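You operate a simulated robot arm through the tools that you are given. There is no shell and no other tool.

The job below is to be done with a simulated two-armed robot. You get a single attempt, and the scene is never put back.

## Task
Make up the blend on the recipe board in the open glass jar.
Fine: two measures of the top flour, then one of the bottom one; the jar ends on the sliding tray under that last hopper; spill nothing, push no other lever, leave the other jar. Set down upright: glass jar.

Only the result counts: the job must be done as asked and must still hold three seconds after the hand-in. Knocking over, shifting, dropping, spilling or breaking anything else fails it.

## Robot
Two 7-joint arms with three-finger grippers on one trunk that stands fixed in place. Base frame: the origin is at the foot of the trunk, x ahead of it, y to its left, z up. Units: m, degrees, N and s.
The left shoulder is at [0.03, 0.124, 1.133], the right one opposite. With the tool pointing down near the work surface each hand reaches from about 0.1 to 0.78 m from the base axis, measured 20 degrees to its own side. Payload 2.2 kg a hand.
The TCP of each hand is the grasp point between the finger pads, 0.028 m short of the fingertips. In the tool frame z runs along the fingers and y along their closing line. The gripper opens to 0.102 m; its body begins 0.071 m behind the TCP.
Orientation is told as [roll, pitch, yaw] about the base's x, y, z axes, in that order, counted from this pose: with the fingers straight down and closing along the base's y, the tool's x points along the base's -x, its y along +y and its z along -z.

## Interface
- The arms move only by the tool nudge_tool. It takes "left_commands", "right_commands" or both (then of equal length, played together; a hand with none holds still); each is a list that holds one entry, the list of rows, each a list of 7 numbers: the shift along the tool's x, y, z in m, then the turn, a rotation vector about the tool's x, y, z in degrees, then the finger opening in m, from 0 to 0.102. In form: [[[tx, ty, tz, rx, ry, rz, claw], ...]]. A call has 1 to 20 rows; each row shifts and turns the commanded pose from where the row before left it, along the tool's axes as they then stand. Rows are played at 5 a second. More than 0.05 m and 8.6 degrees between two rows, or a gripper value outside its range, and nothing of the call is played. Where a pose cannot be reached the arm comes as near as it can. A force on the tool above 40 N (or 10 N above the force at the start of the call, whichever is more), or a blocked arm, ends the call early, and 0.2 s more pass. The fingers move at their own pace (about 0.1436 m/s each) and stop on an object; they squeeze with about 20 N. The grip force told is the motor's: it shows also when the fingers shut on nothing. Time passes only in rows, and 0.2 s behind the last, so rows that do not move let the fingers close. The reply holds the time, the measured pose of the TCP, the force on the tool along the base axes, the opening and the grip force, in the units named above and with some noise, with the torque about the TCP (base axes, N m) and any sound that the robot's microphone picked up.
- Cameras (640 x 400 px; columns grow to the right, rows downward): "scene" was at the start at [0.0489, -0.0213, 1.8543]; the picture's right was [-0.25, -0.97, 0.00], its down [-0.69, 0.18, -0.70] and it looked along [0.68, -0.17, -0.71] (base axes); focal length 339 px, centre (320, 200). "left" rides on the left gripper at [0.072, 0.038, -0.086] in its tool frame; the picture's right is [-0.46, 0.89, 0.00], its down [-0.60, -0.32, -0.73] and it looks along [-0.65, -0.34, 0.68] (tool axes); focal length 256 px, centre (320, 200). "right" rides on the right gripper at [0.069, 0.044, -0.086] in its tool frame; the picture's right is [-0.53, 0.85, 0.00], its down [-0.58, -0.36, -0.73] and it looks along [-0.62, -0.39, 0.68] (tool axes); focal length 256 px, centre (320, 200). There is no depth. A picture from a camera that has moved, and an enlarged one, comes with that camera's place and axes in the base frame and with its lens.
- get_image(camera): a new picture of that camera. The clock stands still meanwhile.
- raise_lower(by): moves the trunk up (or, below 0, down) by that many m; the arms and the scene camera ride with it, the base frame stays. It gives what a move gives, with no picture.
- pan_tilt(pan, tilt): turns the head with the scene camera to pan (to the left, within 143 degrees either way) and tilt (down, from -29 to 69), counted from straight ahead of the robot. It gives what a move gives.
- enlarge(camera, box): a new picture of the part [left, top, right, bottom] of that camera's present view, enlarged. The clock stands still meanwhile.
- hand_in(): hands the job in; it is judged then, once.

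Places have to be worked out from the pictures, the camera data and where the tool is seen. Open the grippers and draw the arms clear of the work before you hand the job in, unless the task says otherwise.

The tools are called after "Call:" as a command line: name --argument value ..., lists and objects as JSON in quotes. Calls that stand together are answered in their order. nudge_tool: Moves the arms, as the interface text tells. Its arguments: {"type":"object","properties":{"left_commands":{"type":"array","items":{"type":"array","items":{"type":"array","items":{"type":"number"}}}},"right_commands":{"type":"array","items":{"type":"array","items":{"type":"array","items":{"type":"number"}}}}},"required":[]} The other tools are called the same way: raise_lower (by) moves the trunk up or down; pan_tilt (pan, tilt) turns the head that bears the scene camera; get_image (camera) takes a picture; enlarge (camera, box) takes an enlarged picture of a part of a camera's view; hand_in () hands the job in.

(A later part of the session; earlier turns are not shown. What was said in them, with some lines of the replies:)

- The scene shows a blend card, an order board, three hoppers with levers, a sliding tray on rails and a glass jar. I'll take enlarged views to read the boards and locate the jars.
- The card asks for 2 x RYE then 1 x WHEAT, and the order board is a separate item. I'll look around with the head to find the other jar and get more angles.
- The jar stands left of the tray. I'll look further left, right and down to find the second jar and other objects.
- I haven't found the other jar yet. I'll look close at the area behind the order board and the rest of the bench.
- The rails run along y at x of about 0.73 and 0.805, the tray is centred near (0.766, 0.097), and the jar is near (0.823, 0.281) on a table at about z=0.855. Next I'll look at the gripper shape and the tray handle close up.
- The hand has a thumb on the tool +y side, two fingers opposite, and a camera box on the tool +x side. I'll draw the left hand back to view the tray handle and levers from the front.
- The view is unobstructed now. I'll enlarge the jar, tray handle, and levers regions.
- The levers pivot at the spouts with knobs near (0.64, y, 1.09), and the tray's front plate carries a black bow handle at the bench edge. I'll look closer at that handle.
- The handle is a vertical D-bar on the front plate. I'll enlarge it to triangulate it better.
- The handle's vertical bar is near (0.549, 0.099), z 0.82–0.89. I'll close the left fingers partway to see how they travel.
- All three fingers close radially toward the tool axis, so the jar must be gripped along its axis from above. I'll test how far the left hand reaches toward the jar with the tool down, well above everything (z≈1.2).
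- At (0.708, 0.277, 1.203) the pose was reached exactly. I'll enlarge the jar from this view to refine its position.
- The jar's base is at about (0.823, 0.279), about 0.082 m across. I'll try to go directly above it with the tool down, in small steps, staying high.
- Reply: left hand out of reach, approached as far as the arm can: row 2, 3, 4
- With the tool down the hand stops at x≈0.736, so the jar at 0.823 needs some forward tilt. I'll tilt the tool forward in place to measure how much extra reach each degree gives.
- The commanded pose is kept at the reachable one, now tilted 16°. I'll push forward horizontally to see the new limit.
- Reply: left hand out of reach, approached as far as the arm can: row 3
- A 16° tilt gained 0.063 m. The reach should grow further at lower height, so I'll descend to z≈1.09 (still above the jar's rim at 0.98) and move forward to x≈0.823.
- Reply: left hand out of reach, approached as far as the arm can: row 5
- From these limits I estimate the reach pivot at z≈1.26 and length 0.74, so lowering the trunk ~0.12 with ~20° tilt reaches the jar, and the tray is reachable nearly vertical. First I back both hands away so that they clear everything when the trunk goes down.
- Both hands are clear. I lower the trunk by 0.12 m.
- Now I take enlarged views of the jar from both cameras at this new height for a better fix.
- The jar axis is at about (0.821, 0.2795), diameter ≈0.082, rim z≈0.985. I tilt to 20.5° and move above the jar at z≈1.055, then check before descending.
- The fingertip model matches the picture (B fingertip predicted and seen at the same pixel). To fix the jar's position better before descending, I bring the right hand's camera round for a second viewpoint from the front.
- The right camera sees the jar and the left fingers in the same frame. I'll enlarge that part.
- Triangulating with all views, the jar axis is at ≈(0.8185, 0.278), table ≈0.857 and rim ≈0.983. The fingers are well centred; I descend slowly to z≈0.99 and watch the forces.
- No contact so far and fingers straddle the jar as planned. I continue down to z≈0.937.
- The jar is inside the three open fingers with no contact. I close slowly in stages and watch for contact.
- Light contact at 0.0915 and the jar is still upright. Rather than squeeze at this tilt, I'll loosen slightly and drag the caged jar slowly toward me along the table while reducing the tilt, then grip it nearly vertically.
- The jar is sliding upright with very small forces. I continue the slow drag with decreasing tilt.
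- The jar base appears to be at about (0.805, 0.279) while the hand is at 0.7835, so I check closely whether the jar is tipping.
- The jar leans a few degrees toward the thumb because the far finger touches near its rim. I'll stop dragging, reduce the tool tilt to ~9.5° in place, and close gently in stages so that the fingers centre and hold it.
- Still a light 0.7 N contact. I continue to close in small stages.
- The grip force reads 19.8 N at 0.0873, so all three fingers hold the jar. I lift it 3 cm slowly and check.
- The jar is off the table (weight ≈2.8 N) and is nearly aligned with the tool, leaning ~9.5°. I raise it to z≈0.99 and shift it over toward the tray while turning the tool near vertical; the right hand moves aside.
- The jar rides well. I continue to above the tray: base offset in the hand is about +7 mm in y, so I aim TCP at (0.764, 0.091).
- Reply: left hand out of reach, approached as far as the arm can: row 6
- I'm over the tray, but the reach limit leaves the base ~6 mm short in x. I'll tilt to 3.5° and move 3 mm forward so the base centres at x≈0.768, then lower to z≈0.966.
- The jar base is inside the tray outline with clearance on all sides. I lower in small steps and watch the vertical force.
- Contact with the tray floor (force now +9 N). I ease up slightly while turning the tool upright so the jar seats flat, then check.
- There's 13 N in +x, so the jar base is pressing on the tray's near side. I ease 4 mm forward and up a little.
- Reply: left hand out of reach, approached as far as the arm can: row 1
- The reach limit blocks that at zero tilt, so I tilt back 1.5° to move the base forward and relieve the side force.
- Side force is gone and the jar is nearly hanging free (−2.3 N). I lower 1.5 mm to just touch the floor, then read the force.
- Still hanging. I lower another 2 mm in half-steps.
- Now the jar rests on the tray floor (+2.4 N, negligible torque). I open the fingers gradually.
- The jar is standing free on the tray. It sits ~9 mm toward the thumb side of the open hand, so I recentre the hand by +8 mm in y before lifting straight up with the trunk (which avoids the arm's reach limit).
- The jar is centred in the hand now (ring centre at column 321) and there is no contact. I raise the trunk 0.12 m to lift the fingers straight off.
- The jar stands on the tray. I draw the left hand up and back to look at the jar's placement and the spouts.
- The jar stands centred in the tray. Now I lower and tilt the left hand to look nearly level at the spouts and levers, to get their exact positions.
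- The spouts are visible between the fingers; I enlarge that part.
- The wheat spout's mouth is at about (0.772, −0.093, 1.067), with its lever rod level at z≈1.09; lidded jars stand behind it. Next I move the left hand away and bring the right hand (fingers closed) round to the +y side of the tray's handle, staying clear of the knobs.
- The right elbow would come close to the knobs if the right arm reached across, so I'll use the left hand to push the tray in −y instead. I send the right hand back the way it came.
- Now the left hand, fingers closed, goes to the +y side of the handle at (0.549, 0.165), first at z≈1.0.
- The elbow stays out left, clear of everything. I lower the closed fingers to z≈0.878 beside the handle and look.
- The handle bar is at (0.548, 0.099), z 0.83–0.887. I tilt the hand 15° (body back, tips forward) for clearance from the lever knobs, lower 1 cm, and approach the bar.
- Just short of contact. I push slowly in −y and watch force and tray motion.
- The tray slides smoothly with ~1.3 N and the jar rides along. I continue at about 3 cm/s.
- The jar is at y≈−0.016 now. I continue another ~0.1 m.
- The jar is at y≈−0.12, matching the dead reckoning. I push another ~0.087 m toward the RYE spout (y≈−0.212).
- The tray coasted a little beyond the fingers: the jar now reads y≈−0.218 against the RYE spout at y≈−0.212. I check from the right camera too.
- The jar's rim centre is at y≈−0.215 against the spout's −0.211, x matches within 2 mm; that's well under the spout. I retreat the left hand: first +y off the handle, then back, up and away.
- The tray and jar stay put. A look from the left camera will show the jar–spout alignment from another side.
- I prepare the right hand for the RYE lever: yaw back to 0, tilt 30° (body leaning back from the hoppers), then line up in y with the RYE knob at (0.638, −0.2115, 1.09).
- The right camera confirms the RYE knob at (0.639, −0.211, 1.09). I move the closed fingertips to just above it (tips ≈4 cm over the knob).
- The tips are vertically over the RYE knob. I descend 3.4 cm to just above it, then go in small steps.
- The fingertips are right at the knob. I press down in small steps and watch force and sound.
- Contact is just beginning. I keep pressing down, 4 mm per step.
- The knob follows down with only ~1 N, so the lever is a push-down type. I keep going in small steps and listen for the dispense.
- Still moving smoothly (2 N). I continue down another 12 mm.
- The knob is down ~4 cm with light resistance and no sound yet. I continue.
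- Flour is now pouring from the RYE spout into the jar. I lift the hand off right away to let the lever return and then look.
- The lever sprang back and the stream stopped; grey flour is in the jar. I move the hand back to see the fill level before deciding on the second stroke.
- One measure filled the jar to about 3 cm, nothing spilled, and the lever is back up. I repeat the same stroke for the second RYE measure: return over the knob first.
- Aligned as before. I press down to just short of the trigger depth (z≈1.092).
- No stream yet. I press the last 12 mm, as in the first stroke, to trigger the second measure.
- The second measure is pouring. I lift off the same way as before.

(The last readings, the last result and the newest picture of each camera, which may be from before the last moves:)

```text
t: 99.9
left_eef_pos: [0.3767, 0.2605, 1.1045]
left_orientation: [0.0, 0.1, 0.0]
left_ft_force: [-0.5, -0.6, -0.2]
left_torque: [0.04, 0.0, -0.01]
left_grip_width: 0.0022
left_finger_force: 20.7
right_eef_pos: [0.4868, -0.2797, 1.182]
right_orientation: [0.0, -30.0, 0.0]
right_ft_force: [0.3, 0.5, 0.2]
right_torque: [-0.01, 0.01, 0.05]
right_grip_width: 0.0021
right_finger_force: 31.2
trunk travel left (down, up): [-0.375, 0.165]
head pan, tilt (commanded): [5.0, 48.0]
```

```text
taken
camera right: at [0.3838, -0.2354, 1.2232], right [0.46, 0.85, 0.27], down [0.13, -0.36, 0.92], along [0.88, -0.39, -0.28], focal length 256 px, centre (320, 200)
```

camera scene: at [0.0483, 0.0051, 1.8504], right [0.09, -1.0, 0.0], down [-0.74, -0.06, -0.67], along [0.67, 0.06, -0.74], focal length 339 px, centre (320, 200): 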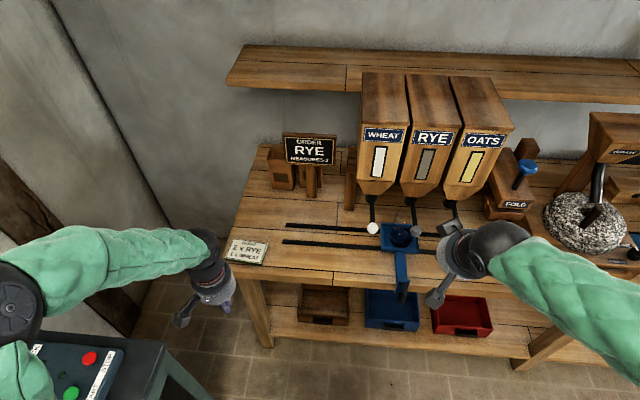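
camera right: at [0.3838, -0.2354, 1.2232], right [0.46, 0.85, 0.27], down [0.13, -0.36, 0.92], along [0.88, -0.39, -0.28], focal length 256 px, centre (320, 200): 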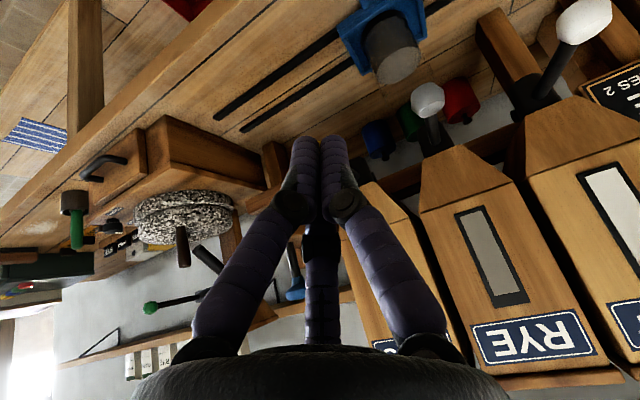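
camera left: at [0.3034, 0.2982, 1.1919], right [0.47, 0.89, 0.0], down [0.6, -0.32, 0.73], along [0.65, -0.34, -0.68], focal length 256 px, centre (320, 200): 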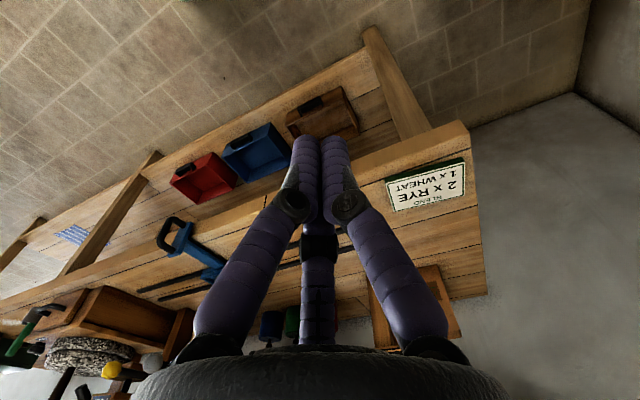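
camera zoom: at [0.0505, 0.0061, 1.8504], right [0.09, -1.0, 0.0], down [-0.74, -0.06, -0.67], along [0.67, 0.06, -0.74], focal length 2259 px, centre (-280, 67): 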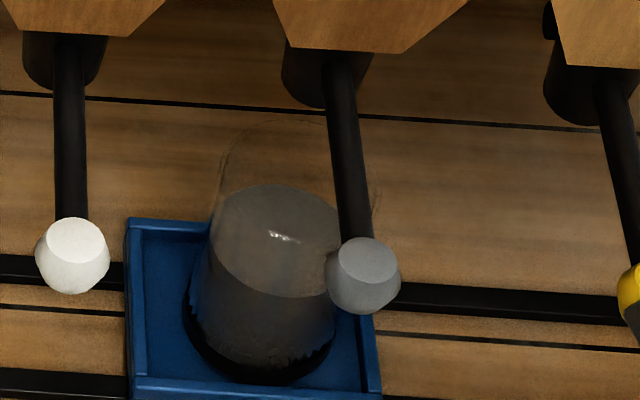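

The level rose by the same amount again — two RYE measures are in, with no spill visible. Next I locate the handle and bring the right hand to its −y side to push the tray back to WHEAT.

Call:
enlarge --camera "scene" --box '[352, 240, 448, 300]'

Call:
nudge_tool --right_commands '[[[0, 0, 0, 0, 7.5, 0, 0.0], [0, 0, 0, 0, 7.5, 0, 0.0], [0.0027, -0.0015, 0.0399, 0, 0, 0, 0.0], [0.0027, -0.0015, 0.0399, 0, 0, 0, 0.0], [0.0027, -0.0015, 0.0399, 0, 0, 0, 0.0], [0.0027, -0.0015, 0.0399, 0, 0, 0, 0.0], [0.0027, -0.0015, 0.0399, 0, 0, 0, 0.0], [0, 0, 0, 0, 0, 0, 0.0]]]'

Call:
get_image --camera "right"

```text
6.67 times, centred on (400, 270) of scene
camera zoom: at [0.0505, 0.0061, 1.8504], right [0.09, -1.0, 0.0], down [-0.74, -0.06, -0.67], along [0.67, 0.06, -0.74], focal length 2259 px, centre (-213, -267)
```

zoom: 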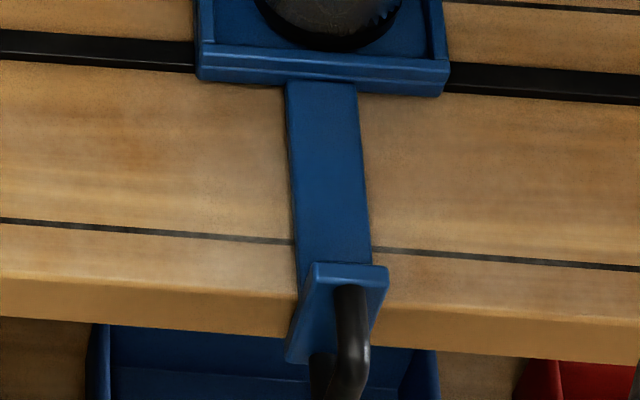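

```text
t: 101.7
left_eef_pos: [0.3767, 0.2601, 1.1042]
left_orientation: [0.0, 0.0, 0.1]
left_ft_force: [-0.2, 0.1, 0.4]
left_torque: [0.03, -0.03, -0.01]
left_grip_width: 0.0021
left_finger_force: 20.7
right_eef_pos: [0.5227, -0.2883, 0.9864]
right_orientation: [0.0, -15.0, -0.1]
right_ft_force: [1.2, 0.4, -0.3]
right_torque: [-0.01, -0.02, 0.03]
right_grip_width: 0.0021
right_finger_force: 31.7
trunk travel left (down, up): [-0.375, 0.165]
head pan, tilt (commanded): [5.0, 48.0]
```

```text
taken
camera right: at [0.4337, -0.2443, 1.0529], right [0.52, 0.84, 0.14], down [0.37, -0.36, 0.86], along [0.77, -0.39, -0.5], focal length 256 px, centre (320, 200)
```

right: 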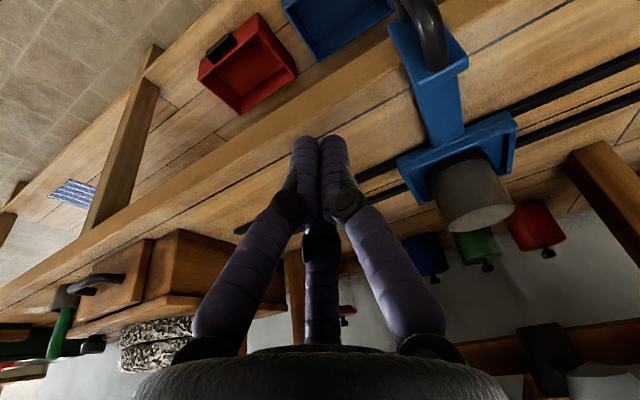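

The handle bar is now at y≈−0.213. I lower the right fingertips to handle height at y≈−0.288.

Call:
nudge_tool --right_commands '[[[0.0017, 0, 0.0404, 0, 0, 0, 0.0], [0.0017, 0, 0.0404, 0, 0, 0, 0.0], [0.0017, 0, 0.0404, 0, 0, 0, 0.0], [0, 0.012, 0, 0, 0, 0, 0.0], [0, 0.012, 0, 0, 0, 0, 0.0], [0, 0.01, 0, 0, 0, 0, 0.0], [0, 0, 0, 0, 0, 0, 0.0]]]'

Call:
get_image --camera "right"

Call:
enlarge --camera "scene" --box '[330, 190, 458, 270]'

```text
t: 103.3
left_eef_pos: [0.3761, 0.2595, 1.1049]
left_orientation: [0.0, 0.0, 0.0]
left_ft_force: [0.0, 0.2, 0.8]
left_torque: [0.02, -0.03, -0.01]
left_grip_width: 0.0022
left_finger_force: 20.3
right_eef_pos: [0.5506, -0.2549, 0.8698]
right_orientation: [0.0, -15.1, 0.0]
right_ft_force: [-0.2, -0.5, 0.5]
right_torque: [-0.04, -0.01, 0.01]
right_grip_width: 0.0021
right_finger_force: 31.2
trunk travel left (down, up): [-0.375, 0.165]
head pan, tilt (commanded): [5.0, 48.0]
```

```text
taken
camera right: at [0.461, -0.2106, 0.9346], right [0.52, 0.85, 0.14], down [0.37, -0.37, 0.86], along [0.77, -0.39, -0.5], focal length 256 px, centre (320, 200)
```

right: 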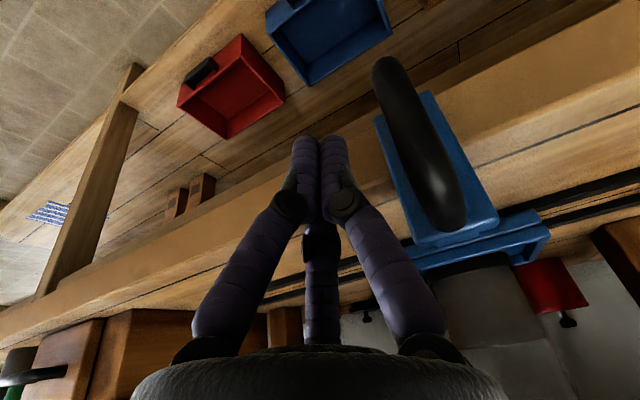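

```text
5.00 times, centred on (394, 230) of scene
camera zoom: at [0.0488, 0.0054, 1.8504], right [0.09, -1.0, 0.0], down [-0.74, -0.06, -0.67], along [0.67, 0.06, -0.74], focal length 1694 px, centre (-50, 50)
```

zoom: 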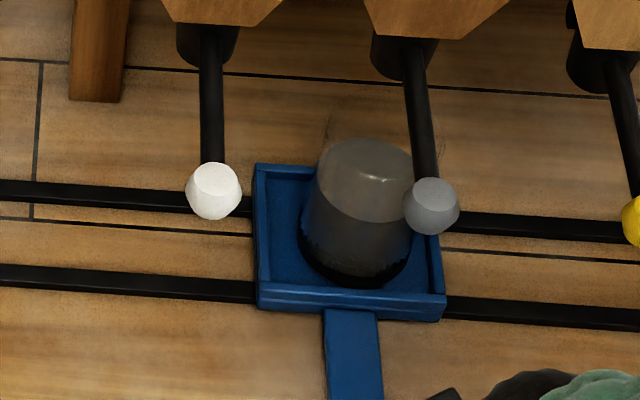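

Ready to push. I push +y slowly (≤2 cm/s) because the jar now holds flour.

Call:
nudge_tool --right_commands '[[[0, 0.004, 0, 0, 0, 0, 0.0], [0, 0.004, 0, 0, 0, 0, 0.0], [0, 0.004, 0, 0, 0, 0, 0.0], [0, 0.003, 0, 0, 0, 0, 0.0], [0, 0.003, 0, 0, 0, 0, 0.0], [0, 0.003, 0, 0, 0, 0, 0.0], [0, 0.003, 0, 0, 0, 0, 0.0], [0, 0.003, 0, 0, 0, 0, 0.0], [0, 0.004, 0, 0, 0, 0, 0.0], [0, 0.004, 0, 0, 0, 0, 0.0], [0, 0.004, 0, 0, 0, 0, 0.0], [0, 0.004, 0, 0, 0, 0, 0.0], [0, 0.004, 0, 0, 0, 0, 0.0], [0, 0.004, 0, 0, 0, 0, 0.0], [0, 0.004, 0, 0, 0, 0, 0.0], [0, 0.004, 0, 0, 0, 0, 0.0], [0, 0.004, 0, 0, 0, 0, 0.0], [0, 0.003, 0, 0, 0, 0, 0.0], [0, 0.002, 0, 0, 0, 0, 0.0], [0, 0, 0, 0, 0, 0, 0.0]]]'

Call:
enlarge --camera "scene" --box '[330, 190, 458, 270]'

Call:
get_image --camera "right"

```text
t: 107.5
left_eef_pos: [0.3764, 0.2589, 1.1042]
left_orientation: [0.0, -0.1, 0.0]
left_ft_force: [-0.2, 1.0, 0.4]
left_torque: [0.0, -0.01, -0.02]
left_grip_width: 0.0023
left_finger_force: 20.4
right_eef_pos: [0.5505, -0.1869, 0.8696]
right_orientation: [0.0, -15.0, 0.0]
right_ft_force: [-0.9, -2.3, 0.4]
right_torque: [0.0, -0.02, 0.01]
right_grip_width: 0.0021
right_finger_force: 31.7
trunk travel left (down, up): [-0.375, 0.165]
head pan, tilt (commanded): [5.0, 48.0]
```

```text
5.00 times, centred on (394, 230) of scene
camera zoom: at [0.0486, 0.0056, 1.8504], right [0.09, -1.0, 0.0], down [-0.74, -0.06, -0.67], along [0.67, 0.06, -0.74], focal length 1694 px, centre (-50, 50)
```

zoom: 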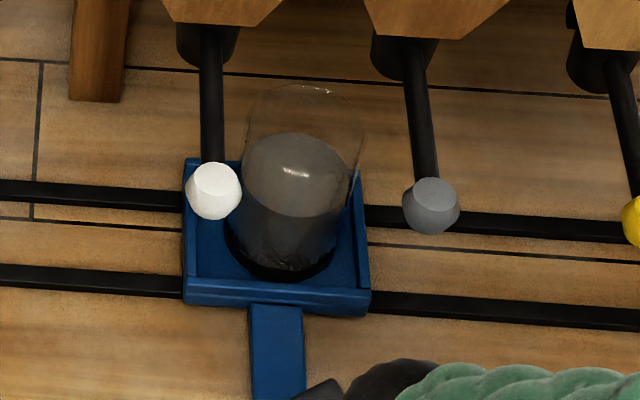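

```text
taken
camera right: at [0.461, -0.1423, 0.9347], right [0.52, 0.85, 0.14], down [0.37, -0.36, 0.86], along [0.77, -0.39, -0.5], focal length 256 px, centre (320, 200)
```

right: 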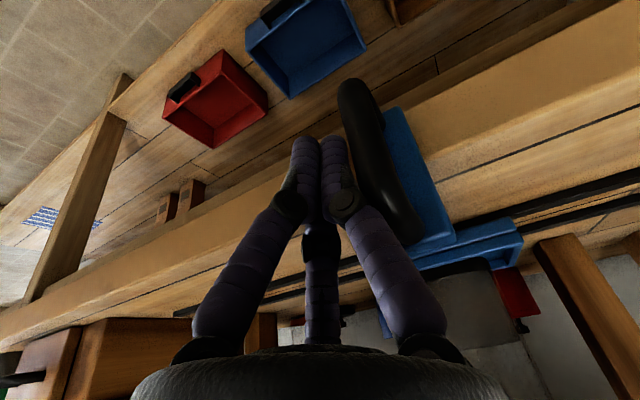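

The jar is at y≈−0.166 (TCP −0.187, offset 0.021). I push ~5.5 cm further, then finish with fine steps.

Call:
nudge_tool --right_commands '[[[0, 0.002, 0, 0, 0, 0, 0.0], [0, 0.003, 0, 0, 0, 0, 0.0], [0, 0.004, 0, 0, 0, 0, 0.0], [0, 0.004, 0, 0, 0, 0, 0.0], [0, 0.004, 0, 0, 0, 0, 0.0], [0, 0.004, 0, 0, 0, 0, 0.0], [0, 0.004, 0, 0, 0, 0, 0.0], [0, 0.004, 0, 0, 0, 0, 0.0], [0, 0.004, 0, 0, 0, 0, 0.0], [0, 0.004, 0, 0, 0, 0, 0.0], [0, 0.004, 0, 0, 0, 0, 0.0], [0, 0.003, 0, 0, 0, 0, 0.0], [0, 0.003, 0, 0, 0, 0, 0.0], [0, 0.002, 0, 0, 0, 0, 0.0], [0, 0.002, 0, 0, 0, 0, 0.0], [0, 0.001, 0, 0, 0, 0, 0.0], [0, 0, 0, 0, 0, 0, 0.0]]]'

Call:
enlarge --camera "scene" --box '[310, 190, 438, 270]'

```text
t: 111.1
left_eef_pos: [0.375, 0.2591, 1.1036]
left_orientation: [0.0, 0.0, 0.0]
left_ft_force: [0.0, 0.1, 0.3]
left_torque: [-0.04, 0.0, 0.0]
left_grip_width: 0.0024
left_finger_force: 19.5
right_eef_pos: [0.5506, -0.1344, 0.8698]
right_orientation: [0.0, -15.0, 0.0]
right_ft_force: [1.0, -1.2, 0.8]
right_torque: [0.01, -0.01, -0.01]
right_grip_width: 0.0026
right_finger_force: 31.5
trunk travel left (down, up): [-0.375, 0.165]
head pan, tilt (commanded): [5.0, 48.0]
```

```text
5.00 times, centred on (374, 230) of scene
camera zoom: at [0.0487, 0.0057, 1.8504], right [0.09, -1.0, 0.0], down [-0.74, -0.06, -0.67], along [0.67, 0.06, -0.74], focal length 1694 px, centre (50, 50)
```

zoom: 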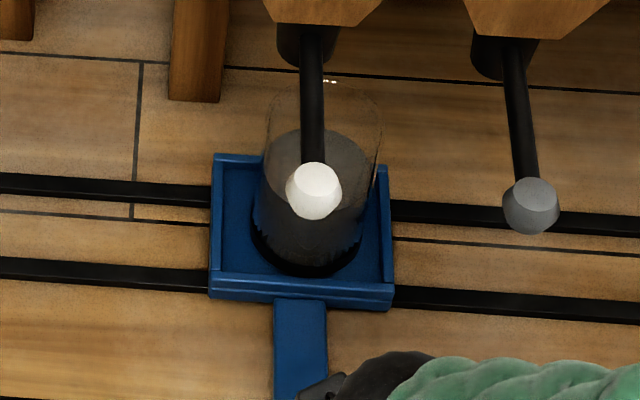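

The jar is at y≈−0.112; the WHEAT spout is at −0.093. I push the last ~1.9 cm in fine steps.

Call:
nudge_tool --right_commands '[[[0, 0.002, 0, 0, 0, 0, 0.0], [0, 0.003, 0, 0, 0, 0, 0.0], [0, 0.003, 0, 0, 0, 0, 0.0], [0, 0.003, 0, 0, 0, 0, 0.0], [0, 0.002, 0, 0, 0, 0, 0.0], [0, 0.002, 0, 0, 0, 0, 0.0], [0, 0.002, 0, 0, 0, 0, 0.0], [0, 0.001, 0, 0, 0, 0, 0.0], [0, 0.001, 0, 0, 0, 0, 0.0], [0, 0, 0, 0, 0, 0, 0.0]]]'

Call:
enlarge --camera "scene" --box '[310, 190, 438, 270]'

Call:
enlarge --camera "scene" --box '[340, 190, 404, 230]'

```text
t: 113.3
left_eef_pos: [0.3768, 0.2587, 1.1052]
left_orientation: [0.1, -0.2, -0.1]
left_ft_force: [1.1, -0.7, 0.8]
left_torque: [-0.02, 0.0, -0.01]
left_grip_width: 0.0023
left_finger_force: 20.3
right_eef_pos: [0.5511, -0.1149, 0.8681]
right_orientation: [-0.1, -15.0, -0.1]
right_ft_force: [-1.3, -1.8, 0.0]
right_torque: [0.04, -0.05, 0.06]
right_grip_width: 0.0019
right_finger_force: 32.1
trunk travel left (down, up): [-0.375, 0.165]
head pan, tilt (commanded): [5.0, 48.0]
```

```text
5.00 times, centred on (374, 230) of scene
camera zoom: at [0.0485, 0.0054, 1.8504], right [0.09, -1.0, 0.0], down [-0.74, -0.06, -0.67], along [0.67, 0.06, -0.74], focal length 1694 px, centre (50, 50)
```

zoom: 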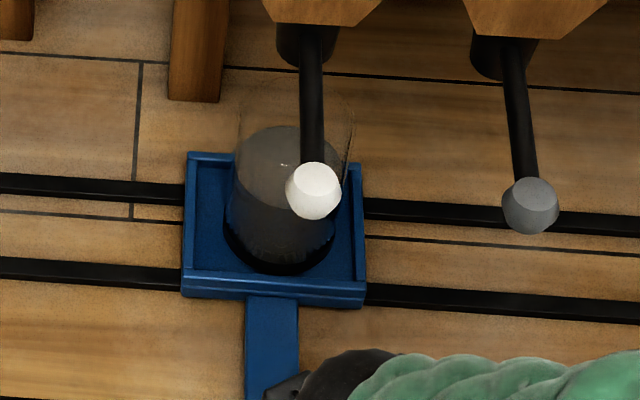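

```text
10.00 times, centred on (372, 210) of scene
camera zoom: at [0.0485, 0.0054, 1.8504], right [0.09, -1.0, 0.0], down [-0.74, -0.06, -0.67], along [0.67, 0.06, -0.74], focal length 3388 px, centre (-200, 100)
```

zoom: 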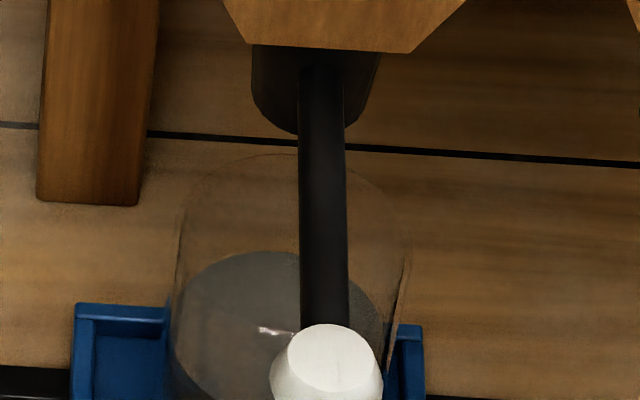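

The jar's rim centre and the WHEAT spout centre both read y≈−0.092. I withdraw the right hand (first −y off the handle), go up and back, and tilt to 30° again.

Call:
nudge_tool --right_commands '[[[0, -0.008, 0, 0, 0, 0, 0.0], [0, -0.016, 0, 0, 0, 0, 0.0], [0, -0.016, 0, 0, 0, 0, 0.0], [0.012, 0, -0.038, 0, 0, 0, 0.0], [0.006, 0, -0.04, 0, 0, 0, 0.0], [0.002, 0, -0.0407, 0, 0, 0, 0.0], [0.002, 0, -0.0407, 0, 0, 0, 0.0], [0.002, 0, -0.0407, 0, 0, 0, 0.0], [0.002, 0, -0.0407, 0, 0, 0, 0.0], [0.002, 0, -0.0407, 0, 0, 0, 0.0], [0.002, 0, -0.0407, 0, 0, 0, 0.0], [0, 0, 0, 0, -7.5, 0, 0.0], [0, 0, 0, 0, -7.5, 0, 0.0], [0, 0, 0, 0, 0, 0, 0.0]]]'

Call:
get_image --camera "scene"

Call:
enlarge --camera "scene" --box '[310, 190, 438, 270]'

Call:
get_image --camera "right"

```text
t: 116.3
left_eef_pos: [0.3775, 0.2601, 1.1048]
left_orientation: [0.0, -0.1, 0.0]
left_ft_force: [0.8, -0.5, -0.4]
left_torque: [0.0, 0.0, -0.02]
left_grip_width: 0.0024
left_finger_force: 20.4
right_eef_pos: [0.4387, -0.1553, 1.1725]
right_orientation: [0.0, -30.0, 0.0]
right_ft_force: [0.2, 0.8, 0.3]
right_torque: [0.0, 0.01, 0.01]
right_grip_width: 0.0021
right_finger_force: 31.5
trunk travel left (down, up): [-0.375, 0.165]
head pan, tilt (commanded): [5.0, 48.0]
```

```text
taken
camera scene: at [0.0498, 0.0059, 1.8504], right [0.09, -1.0, 0.0], down [-0.74, -0.06, -0.67], along [0.67, 0.06, -0.74], focal length 339 px, centre (320, 200)
```

scene: 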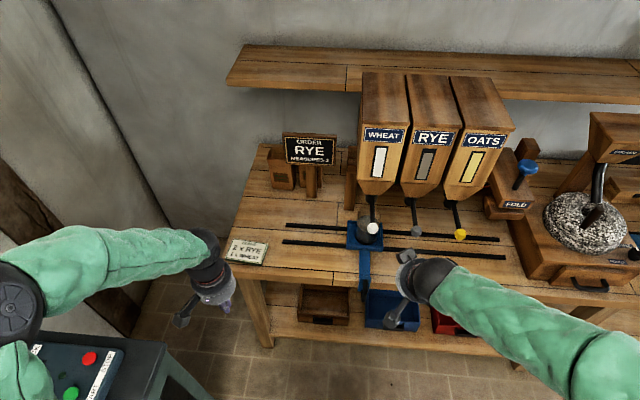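

```text
5.00 times, centred on (374, 230) of scene
camera zoom: at [0.0498, 0.0059, 1.8504], right [0.09, -1.0, 0.0], down [-0.74, -0.06, -0.67], along [0.67, 0.06, -0.74], focal length 1694 px, centre (50, 50)
```

zoom: 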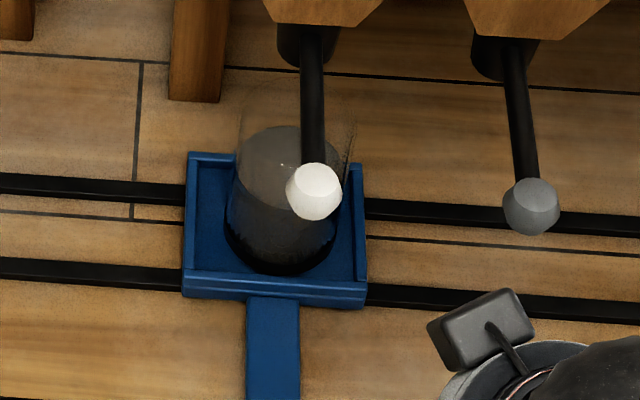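

```text
taken
camera right: at [0.3348, -0.1112, 1.2123], right [0.46, 0.85, 0.27], down [0.13, -0.36, 0.92], along [0.88, -0.39, -0.28], focal length 256 px, centre (320, 200)
```

right: 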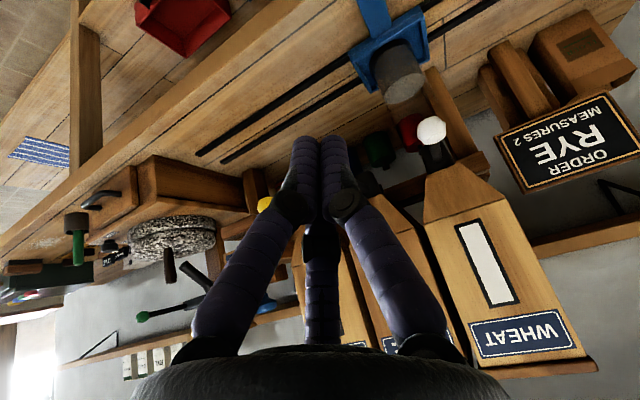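

The tray stays in place. I move the closed fingertips above the WHEAT knob (0.638, −0.092).

Call:
nudge_tool --right_commands '[[[-0.005, 0.0317, -0.0087, 0, 0, 0, 0.0], [-0.005, 0.0317, -0.0087, 0, 0, 0, 0.0], [-0.0322, 0, 0.0186, 0, 0, 0, 0.0], [-0.0322, 0, 0.0186, 0, 0, 0, 0.0], [-0.0322, 0, 0.0186, 0, 0, 0, 0.0], [-0.0322, 0, 0.0186, 0, 0, 0, 0.0], [-0.0322, 0, 0.0186, 0, 0, 0, 0.0], [0, 0, 0, 0, 0, 0, 0.0]]]'

Call:
get_image --camera "right"

Call:
get_image --camera "scene"

```text
t: 118.1
left_eef_pos: [0.3751, 0.2577, 1.105]
left_orientation: [0.0, 0.0, 0.1]
left_ft_force: [0.5, 0.5, 0.2]
left_torque: [0.04, 0.0, 0.01]
left_grip_width: 0.0021
left_finger_force: 20.1
right_eef_pos: [0.6224, -0.0927, 1.1939]
right_orientation: [0.0, -30.1, 0.0]
right_ft_force: [0.4, 0.0, 1.5]
right_torque: [-0.01, -0.04, 0.01]
right_grip_width: 0.0022
right_finger_force: 31.5
trunk travel left (down, up): [-0.375, 0.165]
head pan, tilt (commanded): [5.0, 48.0]
```

```text
taken
camera right: at [0.5196, -0.0482, 1.2342], right [0.46, 0.84, 0.27], down [0.13, -0.37, 0.92], along [0.88, -0.39, -0.28], focal length 256 px, centre (320, 200)
```

right: 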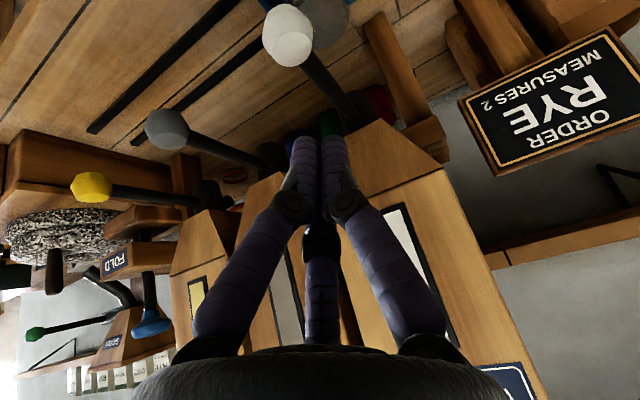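

```text
taken
camera scene: at [0.0472, 0.0056, 1.8505], right [0.09, -1.0, 0.0], down [-0.74, -0.06, -0.67], along [0.67, 0.06, -0.74], focal length 339 px, centre (320, 200)
```

scene: 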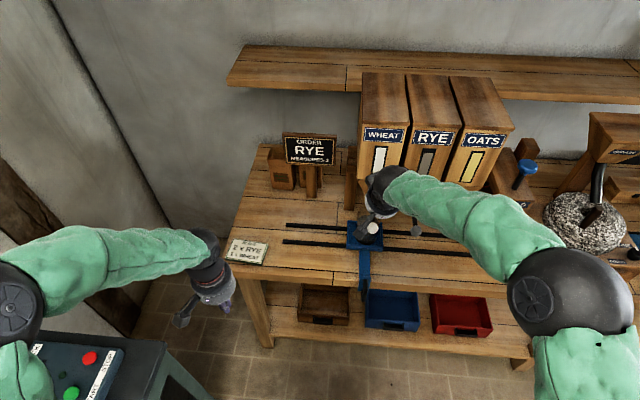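

The WHEAT knob is at ≈(0.637, −0.090). I adjust 2 mm in y and descend to just above it, as with RYE.

Call:
nudge_tool --right_commands '[[[0.0081, 0.0007, 0.015, 0, 0, 0, 0.0], [0.0081, 0.0007, 0.015, 0, 0, 0, 0.0], [0.0081, 0.0007, 0.015, 0, 0, 0, 0.0], [0, 0, 0, 0, 0, 0, 0.0]]]'

Call:
get_image --camera "right"

```text
t: 119.1
left_eef_pos: [0.3762, 0.2587, 1.1041]
left_orientation: [-0.1, -0.1, -0.1]
left_ft_force: [-0.4, -0.6, -0.8]
left_torque: [-0.01, -0.02, 0.0]
left_grip_width: 0.002
left_finger_force: 20.2
right_eef_pos: [0.6252, -0.0898, 1.1432]
right_orientation: [0.0, -30.0, 0.0]
right_ft_force: [-0.6, 0.2, -0.2]
right_torque: [0.0, 0.02, -0.01]
right_grip_width: 0.0021
right_finger_force: 31.5
trunk travel left (down, up): [-0.375, 0.165]
head pan, tilt (commanded): [5.0, 48.0]
```

```text
taken
camera right: at [0.5219, -0.0455, 1.1822], right [0.46, 0.85, 0.27], down [0.13, -0.36, 0.92], along [0.88, -0.39, -0.28], focal length 256 px, centre (320, 200)
```

right: 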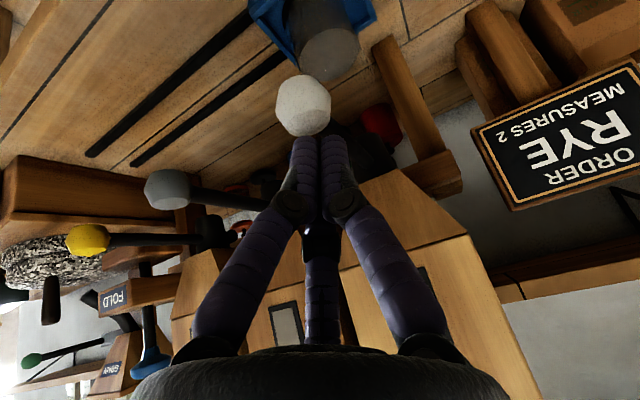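

Well aligned on the WHEAT knob. I press down to just short of the trigger depth.

Call:
nudge_tool --right_commands '[[[0.004, 0, 0.0069, 0, 0, 0, 0.0], [0.004, 0, 0.0069, 0, 0, 0, 0.0], [0.004, 0, 0.0069, 0, 0, 0, 0.0], [0.004, 0, 0.0069, 0, 0, 0, 0.0], [0.002, 0, 0.0035, 0, 0, 0, 0.0], [0.002, 0, 0.0035, 0, 0, 0, 0.0], [0.002, 0, 0.0035, 0, 0, 0, 0.0], [0.002, 0, 0.0035, 0, 0, 0, 0.0]]]'

Call:
get_image --camera "right"

```text
t: 120.9
left_eef_pos: [0.3767, 0.2599, 1.1042]
left_orientation: [0.0, 0.0, 0.0]
left_ft_force: [0.6, -0.6, 0.3]
left_torque: [0.01, 0.03, 0.02]
left_grip_width: 0.0023
left_finger_force: 20.5
right_eef_pos: [0.626, -0.0896, 1.093]
right_orientation: [0.0, -29.9, 0.0]
right_ft_force: [-1.2, -1.2, 2.1]
right_torque: [-0.04, 0.04, 0.02]
right_grip_width: 0.0018
right_finger_force: 31.3
trunk travel left (down, up): [-0.375, 0.165]
head pan, tilt (commanded): [5.0, 48.0]
```

```text
taken
camera right: at [0.5219, -0.046, 1.1335], right [0.46, 0.85, 0.27], down [0.13, -0.36, 0.92], along [0.88, -0.39, -0.28], focal length 256 px, centre (320, 200)
```

right: 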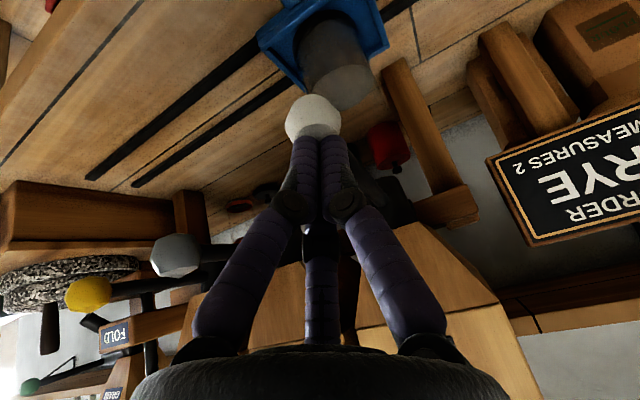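

No stream yet; the jar sits under the spout. I press the final stretch to trigger the single WHEAT measure.

Call:
nudge_tool --right_commands '[[[0.002, 0, 0.0035, 0, 0, 0, 0.0], [0.002, 0, 0.0035, 0, 0, 0, 0.0], [0.002, 0, 0.0035, 0, 0, 0, 0.0]]]'

Call:
get_image --camera "right"

```text
t: 121.7
left_eef_pos: [0.3754, 0.2581, 1.1044]
left_orientation: [0.0, 0.0, -0.1]
left_ft_force: [0.1, 0.2, -0.3]
left_torque: [0.01, -0.01, 0.0]
left_grip_width: 0.002
left_finger_force: 19.9
right_eef_pos: [0.6256, -0.0906, 1.0819]
right_orientation: [0.0, -29.9, 0.0]
right_ft_force: [-1.0, -0.8, 2.2]
right_torque: [0.02, 0.05, 0.0]
right_grip_width: 0.0021
right_finger_force: 31.6
trunk travel left (down, up): [-0.375, 0.165]
head pan, tilt (commanded): [5.0, 48.0]
```

```text
taken
camera right: at [0.5216, -0.0456, 1.1214], right [0.46, 0.84, 0.27], down [0.13, -0.36, 0.92], along [0.88, -0.39, -0.28], focal length 256 px, centre (320, 200)
```

right: 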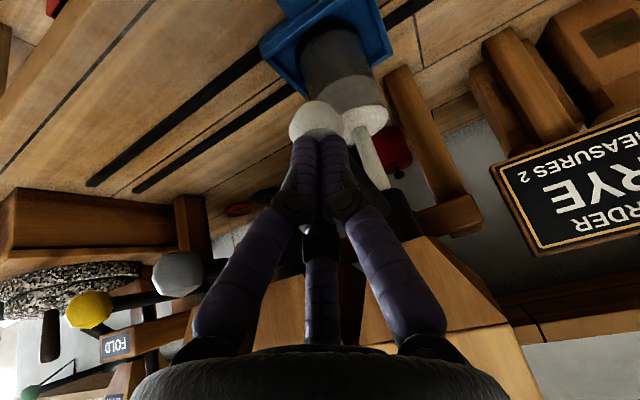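

WHEAT is pouring onto the RYE in the jar. I lift off exactly as before and draw the hand back.

Call:
nudge_tool --right_commands '[[[-0.015, 0, -0.026, 0, 0, 0, 0.0], [-0.015, 0, -0.026, 0, 0, 0, 0.0]]]'

Call:
nudge_tool --right_commands '[[[-0.005, -0.005, -0.03, 0, 0, 0, 0.0], [0.035, -0.02, -0.025, 0, 0, 0, 0.0], [0.035, -0.02, -0.025, 0, 0, 0, 0.0], [0.035, -0.02, -0.025, 0, 0, 0, 0.0], [0.03, -0.03, -0.02, 0, 0, 0, 0.0], [0.03, -0.03, -0.02, 0, 0, 0, 0.0], [0, -0.04, 0, 0, 0, 0, 0.0], [0, -0.04, 0, 0, 0, 0, 0.0], [0, 0, 0, 0, 0, 0, 0.0]]]'

Call:
get_image --camera "scene"

Call:
enlarge --camera "scene" --box '[318, 190, 414, 250]'

Call:
get_image --camera "right"

```text
t: 122.3
left_eef_pos: [0.3768, 0.2586, 1.1047]
left_orientation: [0.1, -0.1, 0.1]
left_ft_force: [-0.2, -0.9, -0.7]
left_torque: [0.04, 0.01, -0.01]
left_grip_width: 0.0023
left_finger_force: 20.2
right_eef_pos: [0.6262, -0.0908, 1.1414]
right_orientation: [0.0, -30.0, 0.1]
right_ft_force: [0.8, 0.3, 0.3]
right_torque: [-0.04, 0.01, 0.02]
right_grip_width: 0.0022
right_finger_force: 31.8
trunk travel left (down, up): [-0.375, 0.165]
head pan, tilt (commanded): [5.0, 48.0]
```

```text
t: 124.3
left_eef_pos: [0.3765, 0.2592, 1.1046]
left_orientation: [0.0, -0.2, 0.0]
left_ft_force: [-0.7, 0.4, -0.5]
left_torque: [-0.04, 0.02, -0.03]
left_grip_width: 0.0021
left_finger_force: 20.4
right_eef_pos: [0.4139, -0.2949, 1.1864]
right_orientation: [0.0, -30.0, 0.0]
right_ft_force: [0.1, 0.1, 0.5]
right_torque: [0.01, 0.02, -0.03]
right_grip_width: 0.002
right_finger_force: 31.6
trunk travel left (down, up): [-0.375, 0.165]
head pan, tilt (commanded): [5.0, 48.0]
```

```text
taken
camera scene: at [0.0484, 0.0066, 1.8504], right [0.09, -1.0, 0.0], down [-0.74, -0.07, -0.67], along [0.67, 0.06, -0.74], focal length 339 px, centre (320, 200)
```

scene: 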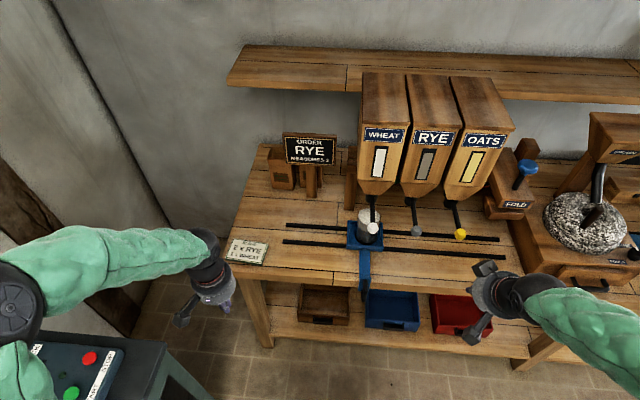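

```text
6.67 times, centred on (366, 220) of scene
camera zoom: at [0.0484, 0.0066, 1.8504], right [0.09, -1.0, 0.0], down [-0.74, -0.07, -0.67], along [0.67, 0.06, -0.74], focal length 2259 px, centre (13, 67)
```

zoom: 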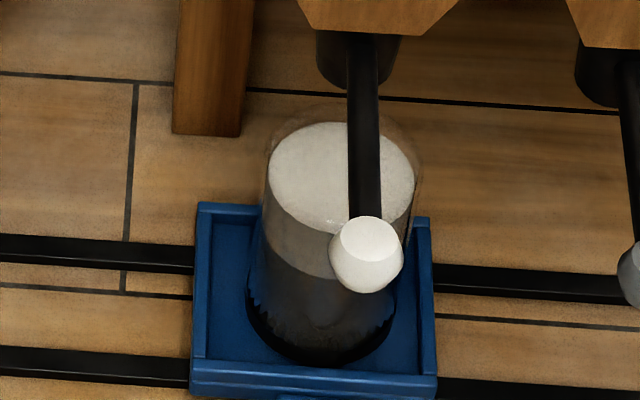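

```text
taken
camera right: at [0.3105, -0.251, 1.227], right [0.46, 0.85, 0.27], down [0.13, -0.36, 0.92], along [0.88, -0.39, -0.28], focal length 256 px, centre (320, 200)
```

right: 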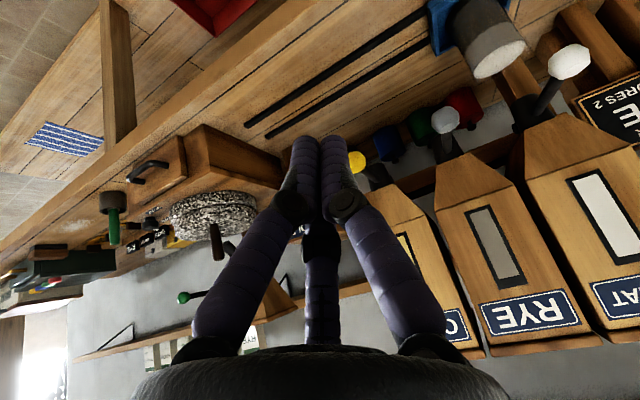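

The jar shows two grey RYE layers with white WHEAT on top, upright on the tray under the WHEAT spout, with no spill visible. I open both grippers and draw the arms further clear.

Call:
nudge_tool --left_commands '[[[0.02, 0.01, -0.03, 0, 0, 0, 0.05], [0.02, 0.01, -0.03, 0, 0, 0, 0.102], [0.02, 0.01, -0.03, 0, 0, 0, 0.102], [0, 0, 0, 0, 0, 0, 0.102]]]' --right_commands '[[[0.02, -0.01, -0.03, 0, 0, 0, 0.05], [0.02, -0.01, -0.03, 0, 0, 0, 0.102], [0.02, -0.01, -0.03, 0, 0, 0, 0.102], [0, 0, 0, 0, 0, 0, 0.102]]]'

Call:
get_image --camera "scene"

Call:
enlarge --camera "scene" --box '[318, 190, 478, 290]'

Call:
enlarge --camera "right" --box '[400, 0, 640, 150]'

Call:
get_image --camera "left"

```text
t: 125.3
left_eef_pos: [0.3169, 0.2892, 1.1944]
left_orientation: [0.0, 0.1, 0.1]
left_ft_force: [0.8, -0.2, 0.3]
left_torque: [0.04, 0.01, 0.03]
left_grip_width: 0.102
left_finger_force: 0.0
right_eef_pos: [0.3186, -0.3263, 1.2361]
right_orientation: [0.1, -29.9, 0.0]
right_ft_force: [0.8, -0.9, 0.1]
right_torque: [0.01, 0.04, 0.03]
right_grip_width: 0.1022
right_finger_force: 0.0
trunk travel left (down, up): [-0.375, 0.165]
head pan, tilt (commanded): [5.0, 48.0]
```

```text
taken
camera scene: at [0.0511, 0.0053, 1.8503], right [0.09, -1.0, 0.0], down [-0.74, -0.06, -0.67], along [0.67, 0.06, -0.74], focal length 339 px, centre (320, 200)
```

scene: 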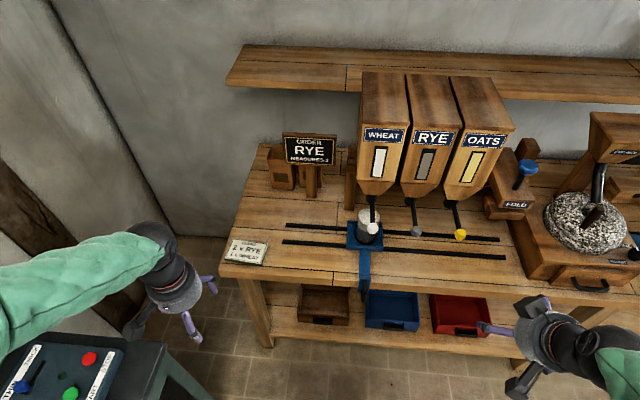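

```text
4.00 times, centred on (398, 240) of scene
camera zoom: at [0.0511, 0.0053, 1.8503], right [0.09, -1.0, 0.0], down [-0.74, -0.06, -0.67], along [0.67, 0.06, -0.74], focal length 1355 px, centre (8, 40)
```

zoom: 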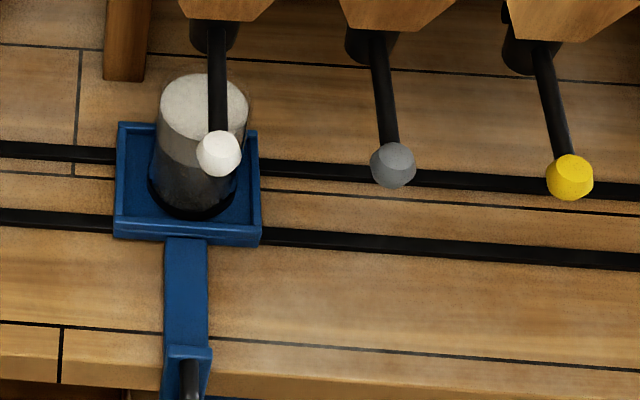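

```text
2.67 times, centred on (520, 75) of right
camera zoom: at [0.2159, -0.282, 1.2755], right [0.46, 0.84, 0.27], down [0.14, -0.37, 0.92], along [0.88, -0.39, -0.28], focal length 683 px, centre (-213, 533)
```

zoom: 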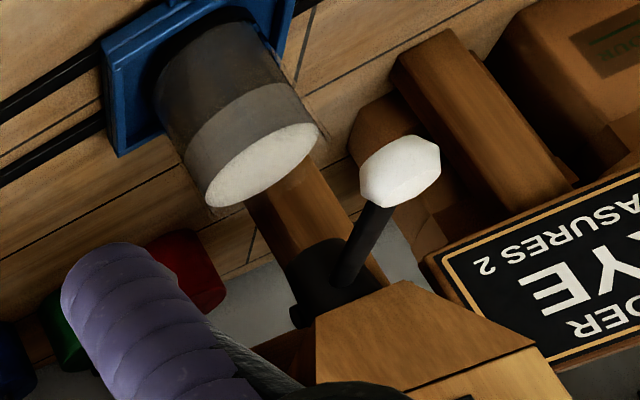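

```text
taken
camera left: at [0.2444, 0.3281, 1.2822], right [0.46, 0.89, 0.0], down [0.6, -0.32, 0.73], along [0.65, -0.34, -0.68], focal length 256 px, centre (320, 200)
```

left: 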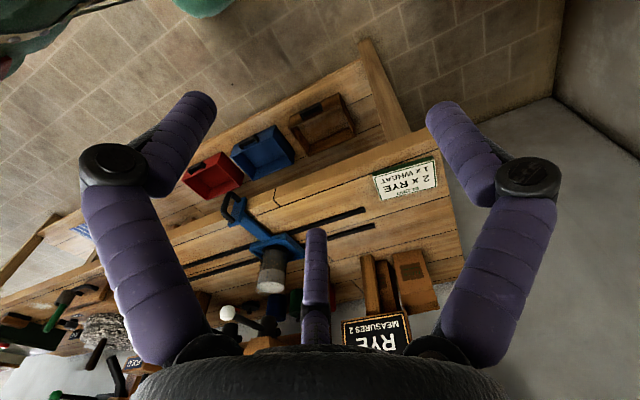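

The jar is upright on the tray under the WHEAT spout with two RYE layers and one WHEAT layer. The bench is clean, all the levers are up, the grippers are open and both arms are clear. I hand the job in.

Call:
hand_in

```text
The job is handed in.
```

I made the blend and handed it in. The glass jar holds two measures of RYE, then one of WHEAT. It stands upright on the sliding tray under the WHEAT hopper.

- **Dosing:** I pressed the RYE lever twice and the WHEAT lever once. Each press raised the level in the jar by about the same amount, and I touched no other lever.
- **Position:** In the last pictures the jar's rim is centred under the WHEAT spout to within a few millimetres. The tray stayed where I left it.
- **Spills and other objects:** I saw no flour outside the jar. The blend card, order board and lidded jars look unmoved in the final views.
- **Getting the jar onto the tray:** The jar was out of reach with the hand upright. I slid it a few centimetres along the table with the fingers loosely around it, and it leaned a few degrees while still empty. Then I gripped and lifted it. It was empty and upright when I set it on the tray.

Both grippers are open and the arms are drawn back from the bench. The hand-in was accepted, but I was given no verdict on the result.
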